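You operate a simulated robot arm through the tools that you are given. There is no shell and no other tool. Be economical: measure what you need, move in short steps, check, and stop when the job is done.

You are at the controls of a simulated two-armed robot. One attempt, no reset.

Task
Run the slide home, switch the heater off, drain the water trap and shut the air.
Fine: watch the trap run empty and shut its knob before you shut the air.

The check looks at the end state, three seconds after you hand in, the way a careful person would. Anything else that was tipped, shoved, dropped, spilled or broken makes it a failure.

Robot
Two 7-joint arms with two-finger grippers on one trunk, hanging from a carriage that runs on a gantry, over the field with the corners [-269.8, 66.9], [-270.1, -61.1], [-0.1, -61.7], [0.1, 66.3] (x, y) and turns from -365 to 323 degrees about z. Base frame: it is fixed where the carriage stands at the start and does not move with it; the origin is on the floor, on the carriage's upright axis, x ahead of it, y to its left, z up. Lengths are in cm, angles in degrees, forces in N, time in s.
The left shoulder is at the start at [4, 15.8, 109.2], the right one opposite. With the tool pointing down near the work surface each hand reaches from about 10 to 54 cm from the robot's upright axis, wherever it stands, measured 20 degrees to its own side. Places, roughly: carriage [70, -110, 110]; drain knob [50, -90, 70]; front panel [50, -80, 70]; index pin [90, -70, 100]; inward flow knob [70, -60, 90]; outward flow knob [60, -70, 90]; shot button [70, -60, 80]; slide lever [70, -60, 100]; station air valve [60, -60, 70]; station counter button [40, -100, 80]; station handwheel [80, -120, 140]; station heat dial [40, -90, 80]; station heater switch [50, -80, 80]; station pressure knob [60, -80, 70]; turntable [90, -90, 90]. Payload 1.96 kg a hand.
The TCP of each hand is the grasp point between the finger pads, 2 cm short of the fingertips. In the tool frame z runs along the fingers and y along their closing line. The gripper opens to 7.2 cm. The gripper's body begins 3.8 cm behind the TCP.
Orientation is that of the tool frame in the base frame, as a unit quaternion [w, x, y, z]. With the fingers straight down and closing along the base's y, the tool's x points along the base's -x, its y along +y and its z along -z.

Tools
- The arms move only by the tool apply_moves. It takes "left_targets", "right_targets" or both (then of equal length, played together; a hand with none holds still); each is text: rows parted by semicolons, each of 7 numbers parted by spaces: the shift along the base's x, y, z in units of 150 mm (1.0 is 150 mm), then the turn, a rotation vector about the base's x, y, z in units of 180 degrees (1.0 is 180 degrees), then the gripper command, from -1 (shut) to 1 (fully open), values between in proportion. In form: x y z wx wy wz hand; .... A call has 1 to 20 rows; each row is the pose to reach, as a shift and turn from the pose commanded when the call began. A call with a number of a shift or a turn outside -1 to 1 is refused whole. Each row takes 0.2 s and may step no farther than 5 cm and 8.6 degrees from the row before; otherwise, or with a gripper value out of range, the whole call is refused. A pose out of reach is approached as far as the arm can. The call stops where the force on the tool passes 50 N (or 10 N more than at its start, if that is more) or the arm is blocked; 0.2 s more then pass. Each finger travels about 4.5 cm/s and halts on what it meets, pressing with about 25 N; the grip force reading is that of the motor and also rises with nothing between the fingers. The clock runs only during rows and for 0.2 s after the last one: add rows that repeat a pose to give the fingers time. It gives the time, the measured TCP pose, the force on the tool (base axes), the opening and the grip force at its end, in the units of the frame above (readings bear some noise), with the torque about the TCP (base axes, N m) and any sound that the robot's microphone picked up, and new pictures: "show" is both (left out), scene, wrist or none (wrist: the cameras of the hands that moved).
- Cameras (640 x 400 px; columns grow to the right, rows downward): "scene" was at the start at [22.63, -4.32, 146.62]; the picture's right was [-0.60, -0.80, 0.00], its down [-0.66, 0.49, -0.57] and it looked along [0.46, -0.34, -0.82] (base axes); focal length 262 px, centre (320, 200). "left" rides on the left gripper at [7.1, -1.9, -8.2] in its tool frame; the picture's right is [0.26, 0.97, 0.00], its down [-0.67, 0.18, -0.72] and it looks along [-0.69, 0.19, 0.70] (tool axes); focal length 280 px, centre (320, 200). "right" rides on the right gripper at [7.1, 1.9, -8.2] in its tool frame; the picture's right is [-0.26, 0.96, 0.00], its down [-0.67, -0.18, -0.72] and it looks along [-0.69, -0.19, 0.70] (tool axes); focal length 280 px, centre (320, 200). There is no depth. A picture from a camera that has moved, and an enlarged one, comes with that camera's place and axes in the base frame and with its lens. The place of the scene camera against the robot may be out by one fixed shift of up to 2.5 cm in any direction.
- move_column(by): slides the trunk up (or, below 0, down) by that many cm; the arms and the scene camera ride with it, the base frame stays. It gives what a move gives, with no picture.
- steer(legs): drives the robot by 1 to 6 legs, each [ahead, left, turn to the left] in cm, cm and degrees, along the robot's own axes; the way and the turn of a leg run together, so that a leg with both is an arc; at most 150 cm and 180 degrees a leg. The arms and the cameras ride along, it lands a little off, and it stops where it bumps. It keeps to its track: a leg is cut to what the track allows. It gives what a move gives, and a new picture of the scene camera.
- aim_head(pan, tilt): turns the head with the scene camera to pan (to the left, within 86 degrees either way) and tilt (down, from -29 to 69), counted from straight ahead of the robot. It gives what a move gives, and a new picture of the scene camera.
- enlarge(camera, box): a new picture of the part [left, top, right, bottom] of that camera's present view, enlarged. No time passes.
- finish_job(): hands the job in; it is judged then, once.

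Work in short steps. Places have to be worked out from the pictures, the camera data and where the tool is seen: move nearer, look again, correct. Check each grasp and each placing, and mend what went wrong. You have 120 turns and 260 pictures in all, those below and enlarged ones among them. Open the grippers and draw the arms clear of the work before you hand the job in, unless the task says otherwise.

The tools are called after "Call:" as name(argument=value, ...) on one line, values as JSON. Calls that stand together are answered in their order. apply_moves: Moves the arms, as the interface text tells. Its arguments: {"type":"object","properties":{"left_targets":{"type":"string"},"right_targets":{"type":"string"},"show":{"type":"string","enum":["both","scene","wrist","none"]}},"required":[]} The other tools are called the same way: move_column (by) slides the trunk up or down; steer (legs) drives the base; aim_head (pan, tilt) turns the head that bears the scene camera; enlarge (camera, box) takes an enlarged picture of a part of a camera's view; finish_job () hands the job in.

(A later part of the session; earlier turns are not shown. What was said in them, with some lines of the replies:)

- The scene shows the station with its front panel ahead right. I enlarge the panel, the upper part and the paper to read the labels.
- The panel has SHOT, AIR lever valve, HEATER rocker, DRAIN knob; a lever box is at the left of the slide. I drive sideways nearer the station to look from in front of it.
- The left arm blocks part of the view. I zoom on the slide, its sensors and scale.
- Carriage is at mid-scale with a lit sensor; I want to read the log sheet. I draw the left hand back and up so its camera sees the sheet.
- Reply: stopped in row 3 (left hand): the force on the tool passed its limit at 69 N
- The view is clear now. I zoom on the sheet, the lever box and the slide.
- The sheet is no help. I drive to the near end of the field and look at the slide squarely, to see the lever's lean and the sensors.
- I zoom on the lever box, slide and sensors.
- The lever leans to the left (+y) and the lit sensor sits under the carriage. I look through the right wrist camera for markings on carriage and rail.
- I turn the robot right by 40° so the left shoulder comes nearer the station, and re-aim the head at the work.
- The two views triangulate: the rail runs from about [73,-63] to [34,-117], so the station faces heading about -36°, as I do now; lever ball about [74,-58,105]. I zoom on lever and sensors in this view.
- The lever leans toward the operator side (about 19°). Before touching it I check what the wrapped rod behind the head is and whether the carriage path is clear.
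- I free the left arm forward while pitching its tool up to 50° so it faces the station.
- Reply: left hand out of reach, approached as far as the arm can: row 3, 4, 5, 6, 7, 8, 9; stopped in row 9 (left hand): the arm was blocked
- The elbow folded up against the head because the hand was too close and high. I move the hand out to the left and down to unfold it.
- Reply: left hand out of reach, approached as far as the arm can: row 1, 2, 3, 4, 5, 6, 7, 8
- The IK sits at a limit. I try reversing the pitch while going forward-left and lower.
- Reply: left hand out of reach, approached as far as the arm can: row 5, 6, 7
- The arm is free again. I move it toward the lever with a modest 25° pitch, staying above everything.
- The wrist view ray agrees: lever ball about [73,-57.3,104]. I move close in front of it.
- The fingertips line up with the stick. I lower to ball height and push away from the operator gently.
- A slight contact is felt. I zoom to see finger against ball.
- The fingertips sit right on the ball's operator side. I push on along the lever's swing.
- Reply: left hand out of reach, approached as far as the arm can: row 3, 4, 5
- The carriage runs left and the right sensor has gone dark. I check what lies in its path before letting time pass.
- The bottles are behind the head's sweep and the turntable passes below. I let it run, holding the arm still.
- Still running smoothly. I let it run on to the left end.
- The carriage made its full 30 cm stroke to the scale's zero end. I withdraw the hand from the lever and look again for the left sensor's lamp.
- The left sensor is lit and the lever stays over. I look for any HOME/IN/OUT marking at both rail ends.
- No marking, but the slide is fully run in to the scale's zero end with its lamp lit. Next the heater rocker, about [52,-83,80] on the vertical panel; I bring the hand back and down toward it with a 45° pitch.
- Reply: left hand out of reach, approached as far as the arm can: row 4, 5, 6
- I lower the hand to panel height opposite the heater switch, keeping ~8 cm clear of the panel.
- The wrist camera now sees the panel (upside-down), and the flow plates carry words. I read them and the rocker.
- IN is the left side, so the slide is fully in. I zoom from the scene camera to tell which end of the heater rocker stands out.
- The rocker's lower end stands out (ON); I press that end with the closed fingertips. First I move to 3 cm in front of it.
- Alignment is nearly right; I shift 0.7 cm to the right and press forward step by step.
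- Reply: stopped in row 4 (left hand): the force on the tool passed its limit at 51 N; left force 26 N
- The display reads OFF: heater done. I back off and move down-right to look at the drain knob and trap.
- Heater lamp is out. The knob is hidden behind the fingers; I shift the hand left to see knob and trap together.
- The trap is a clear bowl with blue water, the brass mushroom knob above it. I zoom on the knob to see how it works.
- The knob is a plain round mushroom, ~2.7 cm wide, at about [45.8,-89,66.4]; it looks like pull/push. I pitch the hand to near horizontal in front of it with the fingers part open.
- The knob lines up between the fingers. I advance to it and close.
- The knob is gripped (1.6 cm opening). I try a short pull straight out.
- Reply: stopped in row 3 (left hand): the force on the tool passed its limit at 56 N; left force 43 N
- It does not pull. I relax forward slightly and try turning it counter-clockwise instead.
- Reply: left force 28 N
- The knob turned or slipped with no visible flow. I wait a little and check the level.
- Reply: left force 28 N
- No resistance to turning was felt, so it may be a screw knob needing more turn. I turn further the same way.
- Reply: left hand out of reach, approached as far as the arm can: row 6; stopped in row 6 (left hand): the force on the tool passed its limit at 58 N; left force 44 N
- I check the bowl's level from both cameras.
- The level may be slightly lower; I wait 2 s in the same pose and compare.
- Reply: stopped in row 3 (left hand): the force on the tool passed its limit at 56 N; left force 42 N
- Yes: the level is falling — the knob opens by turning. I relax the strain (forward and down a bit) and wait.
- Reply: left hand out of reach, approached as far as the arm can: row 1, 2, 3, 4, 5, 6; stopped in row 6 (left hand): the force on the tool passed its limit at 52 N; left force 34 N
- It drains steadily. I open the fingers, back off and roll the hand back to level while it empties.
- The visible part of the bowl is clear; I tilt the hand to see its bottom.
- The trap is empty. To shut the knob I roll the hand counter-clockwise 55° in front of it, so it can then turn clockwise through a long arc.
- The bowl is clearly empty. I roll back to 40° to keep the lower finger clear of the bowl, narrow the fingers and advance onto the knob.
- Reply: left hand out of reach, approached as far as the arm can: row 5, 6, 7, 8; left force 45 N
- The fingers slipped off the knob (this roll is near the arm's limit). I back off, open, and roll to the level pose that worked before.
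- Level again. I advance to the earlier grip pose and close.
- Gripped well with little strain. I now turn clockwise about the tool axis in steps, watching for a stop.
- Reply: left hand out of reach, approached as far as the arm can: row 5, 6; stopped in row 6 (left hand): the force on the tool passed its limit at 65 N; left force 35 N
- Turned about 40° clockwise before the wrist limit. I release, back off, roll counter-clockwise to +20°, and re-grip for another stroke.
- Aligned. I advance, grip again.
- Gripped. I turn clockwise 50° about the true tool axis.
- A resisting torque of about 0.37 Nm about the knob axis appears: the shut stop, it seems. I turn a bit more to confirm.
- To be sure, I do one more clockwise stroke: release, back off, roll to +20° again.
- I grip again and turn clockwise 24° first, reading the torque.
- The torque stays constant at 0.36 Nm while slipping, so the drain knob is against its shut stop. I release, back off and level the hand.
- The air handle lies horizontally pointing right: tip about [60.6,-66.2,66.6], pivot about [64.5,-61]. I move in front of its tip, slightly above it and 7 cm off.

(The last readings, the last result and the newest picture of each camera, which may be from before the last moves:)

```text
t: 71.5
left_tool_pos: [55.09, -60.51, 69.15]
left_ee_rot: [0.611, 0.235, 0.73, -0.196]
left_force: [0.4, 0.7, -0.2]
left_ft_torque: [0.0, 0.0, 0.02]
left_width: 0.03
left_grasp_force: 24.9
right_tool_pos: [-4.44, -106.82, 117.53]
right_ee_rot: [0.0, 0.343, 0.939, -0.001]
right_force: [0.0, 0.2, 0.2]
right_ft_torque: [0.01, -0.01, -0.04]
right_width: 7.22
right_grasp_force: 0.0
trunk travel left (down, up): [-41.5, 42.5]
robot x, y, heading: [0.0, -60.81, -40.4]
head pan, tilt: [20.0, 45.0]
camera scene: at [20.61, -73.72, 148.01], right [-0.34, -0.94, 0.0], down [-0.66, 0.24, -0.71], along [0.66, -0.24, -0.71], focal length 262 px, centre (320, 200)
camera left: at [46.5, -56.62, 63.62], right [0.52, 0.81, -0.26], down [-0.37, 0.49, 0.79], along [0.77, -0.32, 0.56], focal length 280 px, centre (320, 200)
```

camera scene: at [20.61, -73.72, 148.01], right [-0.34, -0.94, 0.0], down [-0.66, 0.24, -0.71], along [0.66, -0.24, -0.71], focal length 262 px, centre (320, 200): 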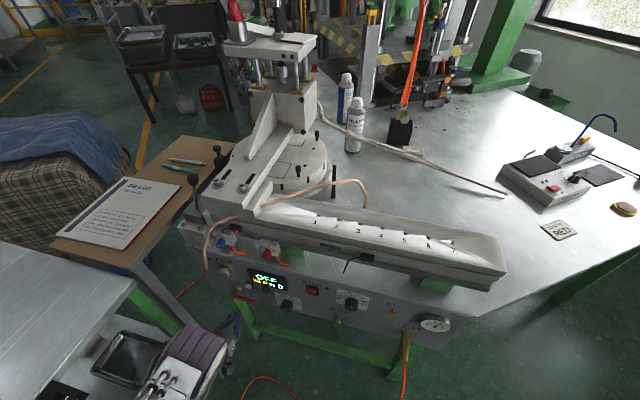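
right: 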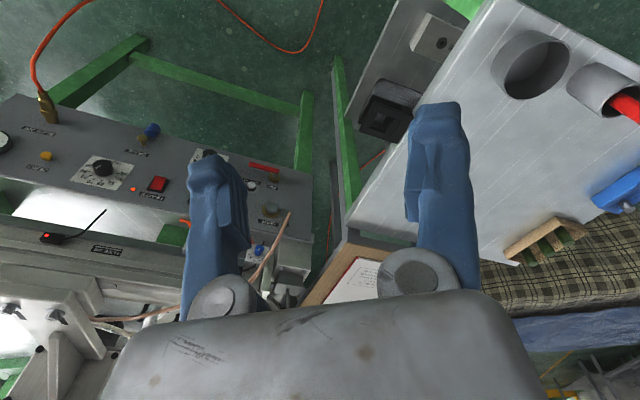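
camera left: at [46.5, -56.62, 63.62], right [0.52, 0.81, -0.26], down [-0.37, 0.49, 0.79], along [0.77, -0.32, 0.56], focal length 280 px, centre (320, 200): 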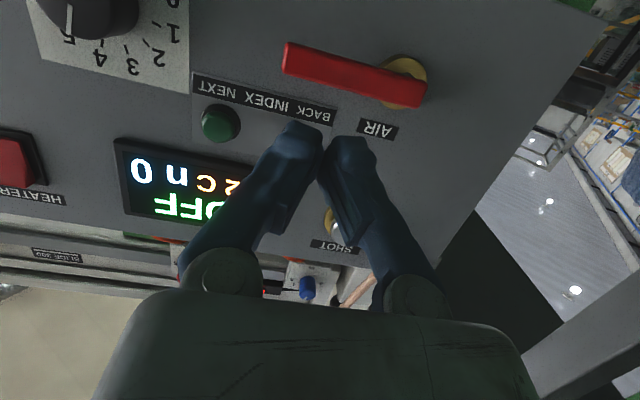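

The approach line passes just above the handle and below the INDEX buttons. I advance and press the handle's end downward by ~30°.

Call:
apply_moves(left_targets="0.13 -0.09 0 0 0 0 -1; 0.26 -0.185 0 0 0 0 -1; 0.377 -0.274 0 0 0 0 -1; 0.377 -0.274 -0.07 0 0 0 -1; 0.377 -0.274 -0.13 0 0 0 -1; 0.385 -0.264 -0.19 0 0 0 -1; 0.393 -0.252 -0.25 0 0 0 -1")

```text
t: 73.1
left_tool_pos: [60.81, -64.48, 65.42]
left_ee_rot: [0.611, 0.234, 0.73, -0.196]
left_force: [-1.0, -0.5, 1.7]
left_ft_torque: [-0.04, -0.01, 0.0]
left_width: 0.02
left_grasp_force: 29.8
right_tool_pos: [-4.36, -106.83, 117.39]
right_ee_rot: [0.0, 0.343, 0.939, -0.001]
right_force: [0.0, 0.6, 0.0]
right_ft_torque: [-0.01, 0.04, 0.01]
right_width: 7.19
right_grasp_force: 0.1
trunk travel left (down, up): [-41.5, 42.5]
robot x, y, heading: [-0.04, -60.65, -40.0]
head pan, tilt: [20.0, 45.0]
camera scene: at [20.61, -73.7, 148.01], right [-0.34, -0.94, 0.0], down [-0.66, 0.24, -0.71], along [0.66, -0.24, -0.71], focal length 262 px, centre (320, 200)
camera left: at [52.27, -60.52, 59.77], right [0.52, 0.81, -0.26], down [-0.37, 0.49, 0.79], along [0.77, -0.32, 0.56], focal length 280 px, centre (320, 200)
```

scene: 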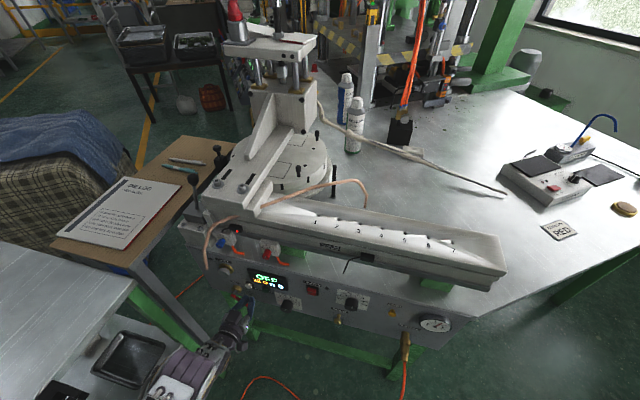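
left: 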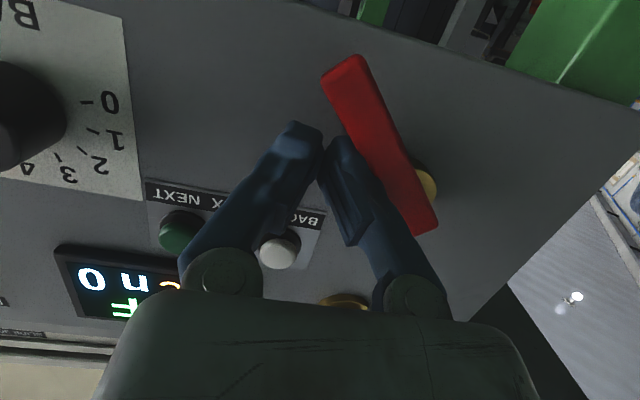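

The handle swings down easily (~45°). I follow the arc on down to vertical.

Call:
apply_moves(left_targets="0.029 0.04 -0.08 0 0 0 -1; 0.061 0.084 -0.16 0 0 0 -1; 0.104 0.143 -0.22 0 0 0 -1; 0.151 0.208 -0.25 0 0 0 -1; 0.178 0.245 -0.25 0 0 0 -1; 0.2 0.275 -0.25 0 0 0 -1")

```text
t: 74.5
left_tool_pos: [61.89, -62.3, 62.74]
left_ee_rot: [0.608, 0.234, 0.731, -0.201]
left_force: [-14.3, -26.8, -10.2]
left_ft_torque: [0.04, 0.04, -0.18]
left_width: 0.01
left_grasp_force: 29.9
left hand out of reach, approached as far as the arm can: row 3, 4, 5, 6
right_tool_pos: [-4.85, -107.32, 117.68]
right_ee_rot: [-0.001, 0.343, 0.939, -0.003]
right_force: [-0.3, 0.4, -0.6]
right_ft_torque: [0.01, -0.01, 0.02]
right_width: 7.19
right_grasp_force: 0.1
trunk travel left (down, up): [-41.5, 42.5]
robot x, y, heading: [-0.46, -60.56, -40.1]
head pan, tilt: [20.0, 45.0]
camera scene: at [20.34, -74.14, 147.99], right [-0.34, -0.94, 0.01], down [-0.67, 0.24, -0.71], along [0.66, -0.25, -0.71], focal length 262 px, centre (320, 200)
camera left: at [53.25, -58.4, 57.13], right [0.53, 0.81, -0.27], down [-0.36, 0.5, 0.79], along [0.77, -0.32, 0.55], focal length 280 px, centre (320, 200)
```

scene: 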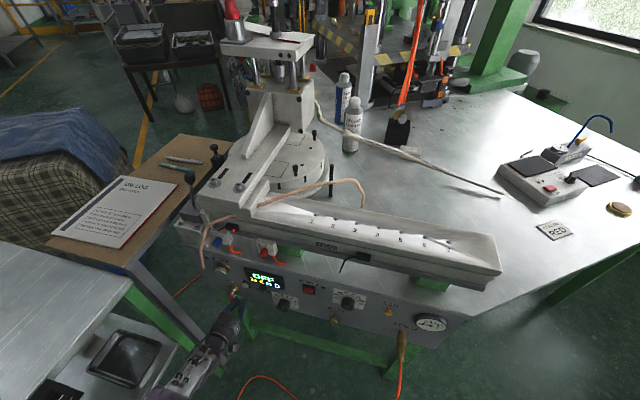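
left: 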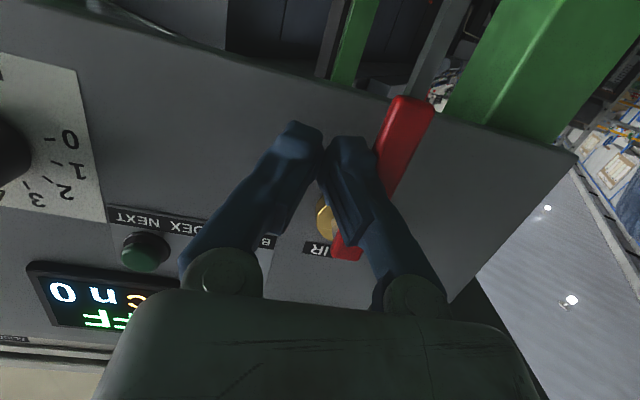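

The handle is now about vertical and against a stop. I relieve, back the hand off, and check gauge, display and handle.

Call:
apply_moves(left_targets="-0.03 -0.04 0.01 0 0 0 -1; -0.1 0.0 0.01 0 0 0 -1; -0.25 0.1 0.02 0 0 0 -1; -0.45 0.15 0.05 0 0 0 -1; -0.65 0.1 0.1 0 0 0 -1")

Call:
enlarge(camera="scene", box=[200, 240, 360, 340])

Call:
enlarge(camera="scene", box=[380, 290, 476, 350])

```text
t: 75.7
left_tool_pos: [52.59, -59.8, 64.49]
left_ee_rot: [0.61, 0.235, 0.731, -0.197]
left_force: [-0.2, 0.0, -0.2]
left_ft_torque: [-0.02, 0.02, 0.03]
left_width: 0.0
left_grasp_force: 29.5
right_tool_pos: [-4.4, -106.86, 117.58]
right_ee_rot: [-0.001, 0.343, 0.939, -0.001]
right_force: [0.5, -0.4, -0.8]
right_ft_torque: [0.02, 0.01, -0.01]
right_width: 7.22
right_grasp_force: 0.0
trunk travel left (down, up): [-41.5, 42.5]
robot x, y, heading: [-0.18, -60.52, -40.3]
head pan, tilt: [20.0, 45.0]
camera scene: at [20.59, -73.73, 148.0], right [-0.34, -0.94, 0.0], down [-0.66, 0.24, -0.71], along [0.66, -0.24, -0.71], focal length 262 px, centre (320, 200)
camera left: at [43.87, -55.98, 58.85], right [0.52, 0.81, -0.26], down [-0.37, 0.49, 0.79], along [0.77, -0.32, 0.56], focal length 280 px, centre (320, 200)
```

scene: 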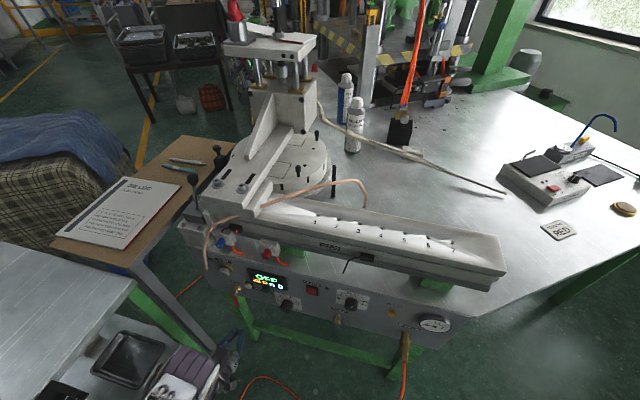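
left: 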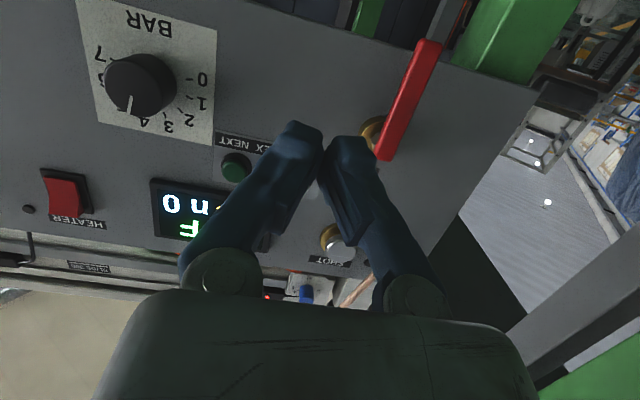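

```text
4.00 times, centred on (280, 290) of scene
camera zoom: at [20.59, -73.73, 148.0], right [-0.34, -0.94, 0.0], down [-0.66, 0.24, -0.71], along [0.66, -0.24, -0.71], focal length 1048 px, centre (480, -160)
```

zoom: 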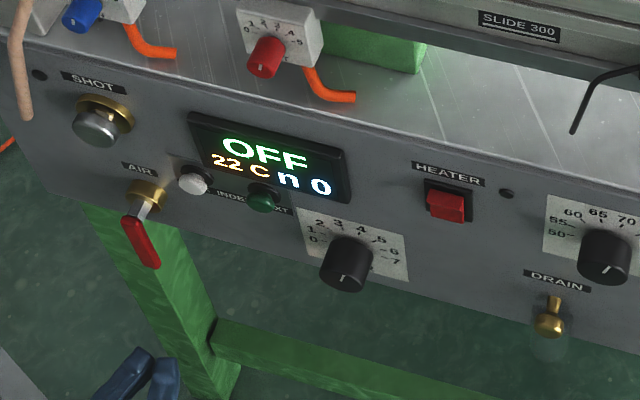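

```text
6.67 times, centred on (428, 320) of scene
camera zoom: at [20.59, -73.73, 148.0], right [-0.34, -0.94, 0.0], down [-0.66, 0.24, -0.71], along [0.66, -0.24, -0.71], focal length 1746 px, centre (-400, -600)
```

zoom: 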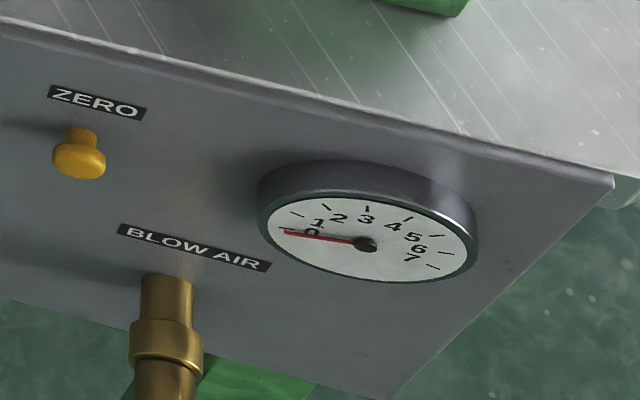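

Gauge reads 0, heater lamp out, trap empty with knob shut, slide in with its lamp lit. I draw the left hand clear and open it.

Call:
apply_moves(left_targets="-0.2 0 0.05 0 0 0 -1; -0.4 -0.1 0.15 0 0 0 0; -0.6 -0.25 0.3 0 0 0 1; -0.8 -0.4 0.45 0 0 0 1; -0.9 -0.5 0.6 0 0 0 1; -0.9 -0.5 0.6 0 0 0 1")

Call:
enlarge(camera="scene", box=[170, 160, 490, 360])

```text
t: 77.1
left_tool_pos: [39.04, -67.4, 73.61]
left_ee_rot: [0.611, 0.235, 0.73, -0.196]
left_force: [0.6, 0.2, 0.1]
left_ft_torque: [-0.03, 0.02, 0.02]
left_width: 7.22
left_grasp_force: 0.1
right_tool_pos: [-4.3, -106.93, 117.43]
right_ee_rot: [-0.001, 0.342, 0.94, 0.0]
right_force: [0.3, 0.3, -0.1]
right_ft_torque: [0.0, -0.04, -0.01]
right_width: 7.19
right_grasp_force: 0.0
trunk travel left (down, up): [-41.5, 42.5]
robot x, y, heading: [-0.17, -60.51, -40.2]
head pan, tilt: [20.0, 45.0]
camera scene: at [20.62, -73.69, 148.01], right [-0.34, -0.94, 0.0], down [-0.66, 0.24, -0.71], along [0.66, -0.24, -0.71], focal length 262 px, centre (320, 200)
camera left: at [30.47, -63.51, 67.99], right [0.52, 0.81, -0.26], down [-0.37, 0.49, 0.79], along [0.77, -0.32, 0.56], focal length 280 px, centre (320, 200)
```

scene: 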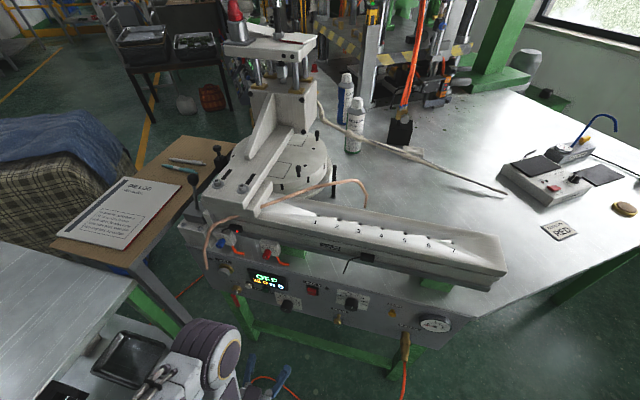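
left: 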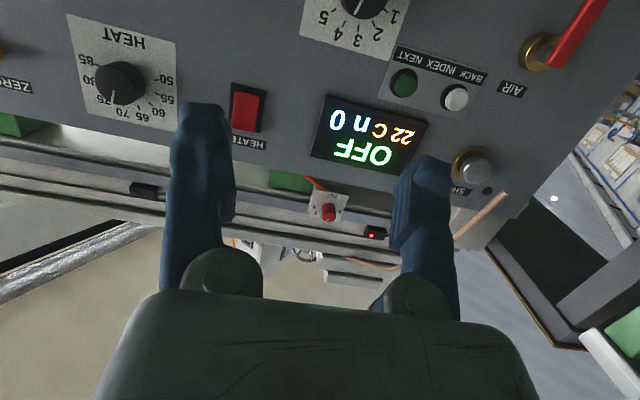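

```text
2.00 times, centred on (330, 260) of scene
camera zoom: at [20.62, -73.69, 148.01], right [-0.34, -0.94, 0.0], down [-0.66, 0.24, -0.71], along [0.66, -0.24, -0.71], focal length 524 px, centre (300, 80)
```

zoom: 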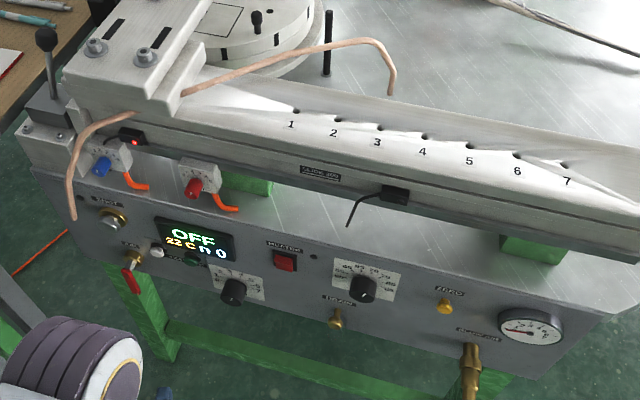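

Everything is in its end state and the arms are clear; I hand in.

Call:
finish_job()

```text
The job is handed in.
```

I handed in with the slide run fully in, the heater off, the trap drained and its knob shut, and then the air shut. One point is uncertain: nothing on the machine marks "home", so I took it to be the fully-in end, over the turntable. The slide started at the out end.

- **Slide:** its lever is pushed over, the carriage made its full stroke of about 30 cm, and the sensor lamp at that end is lit.
- **Heater:** the display reads OFF and the lamp is out.
- **Trap:** I watched it run empty, then turned the knob clockwise until it resisted and would go no further. The knob has no mark to confirm it is shut.
- **Air:** the handle is turned to its stop and the gauge reads 0.

I saw nothing knocked or spilled. Both grippers are open and clear of the work.
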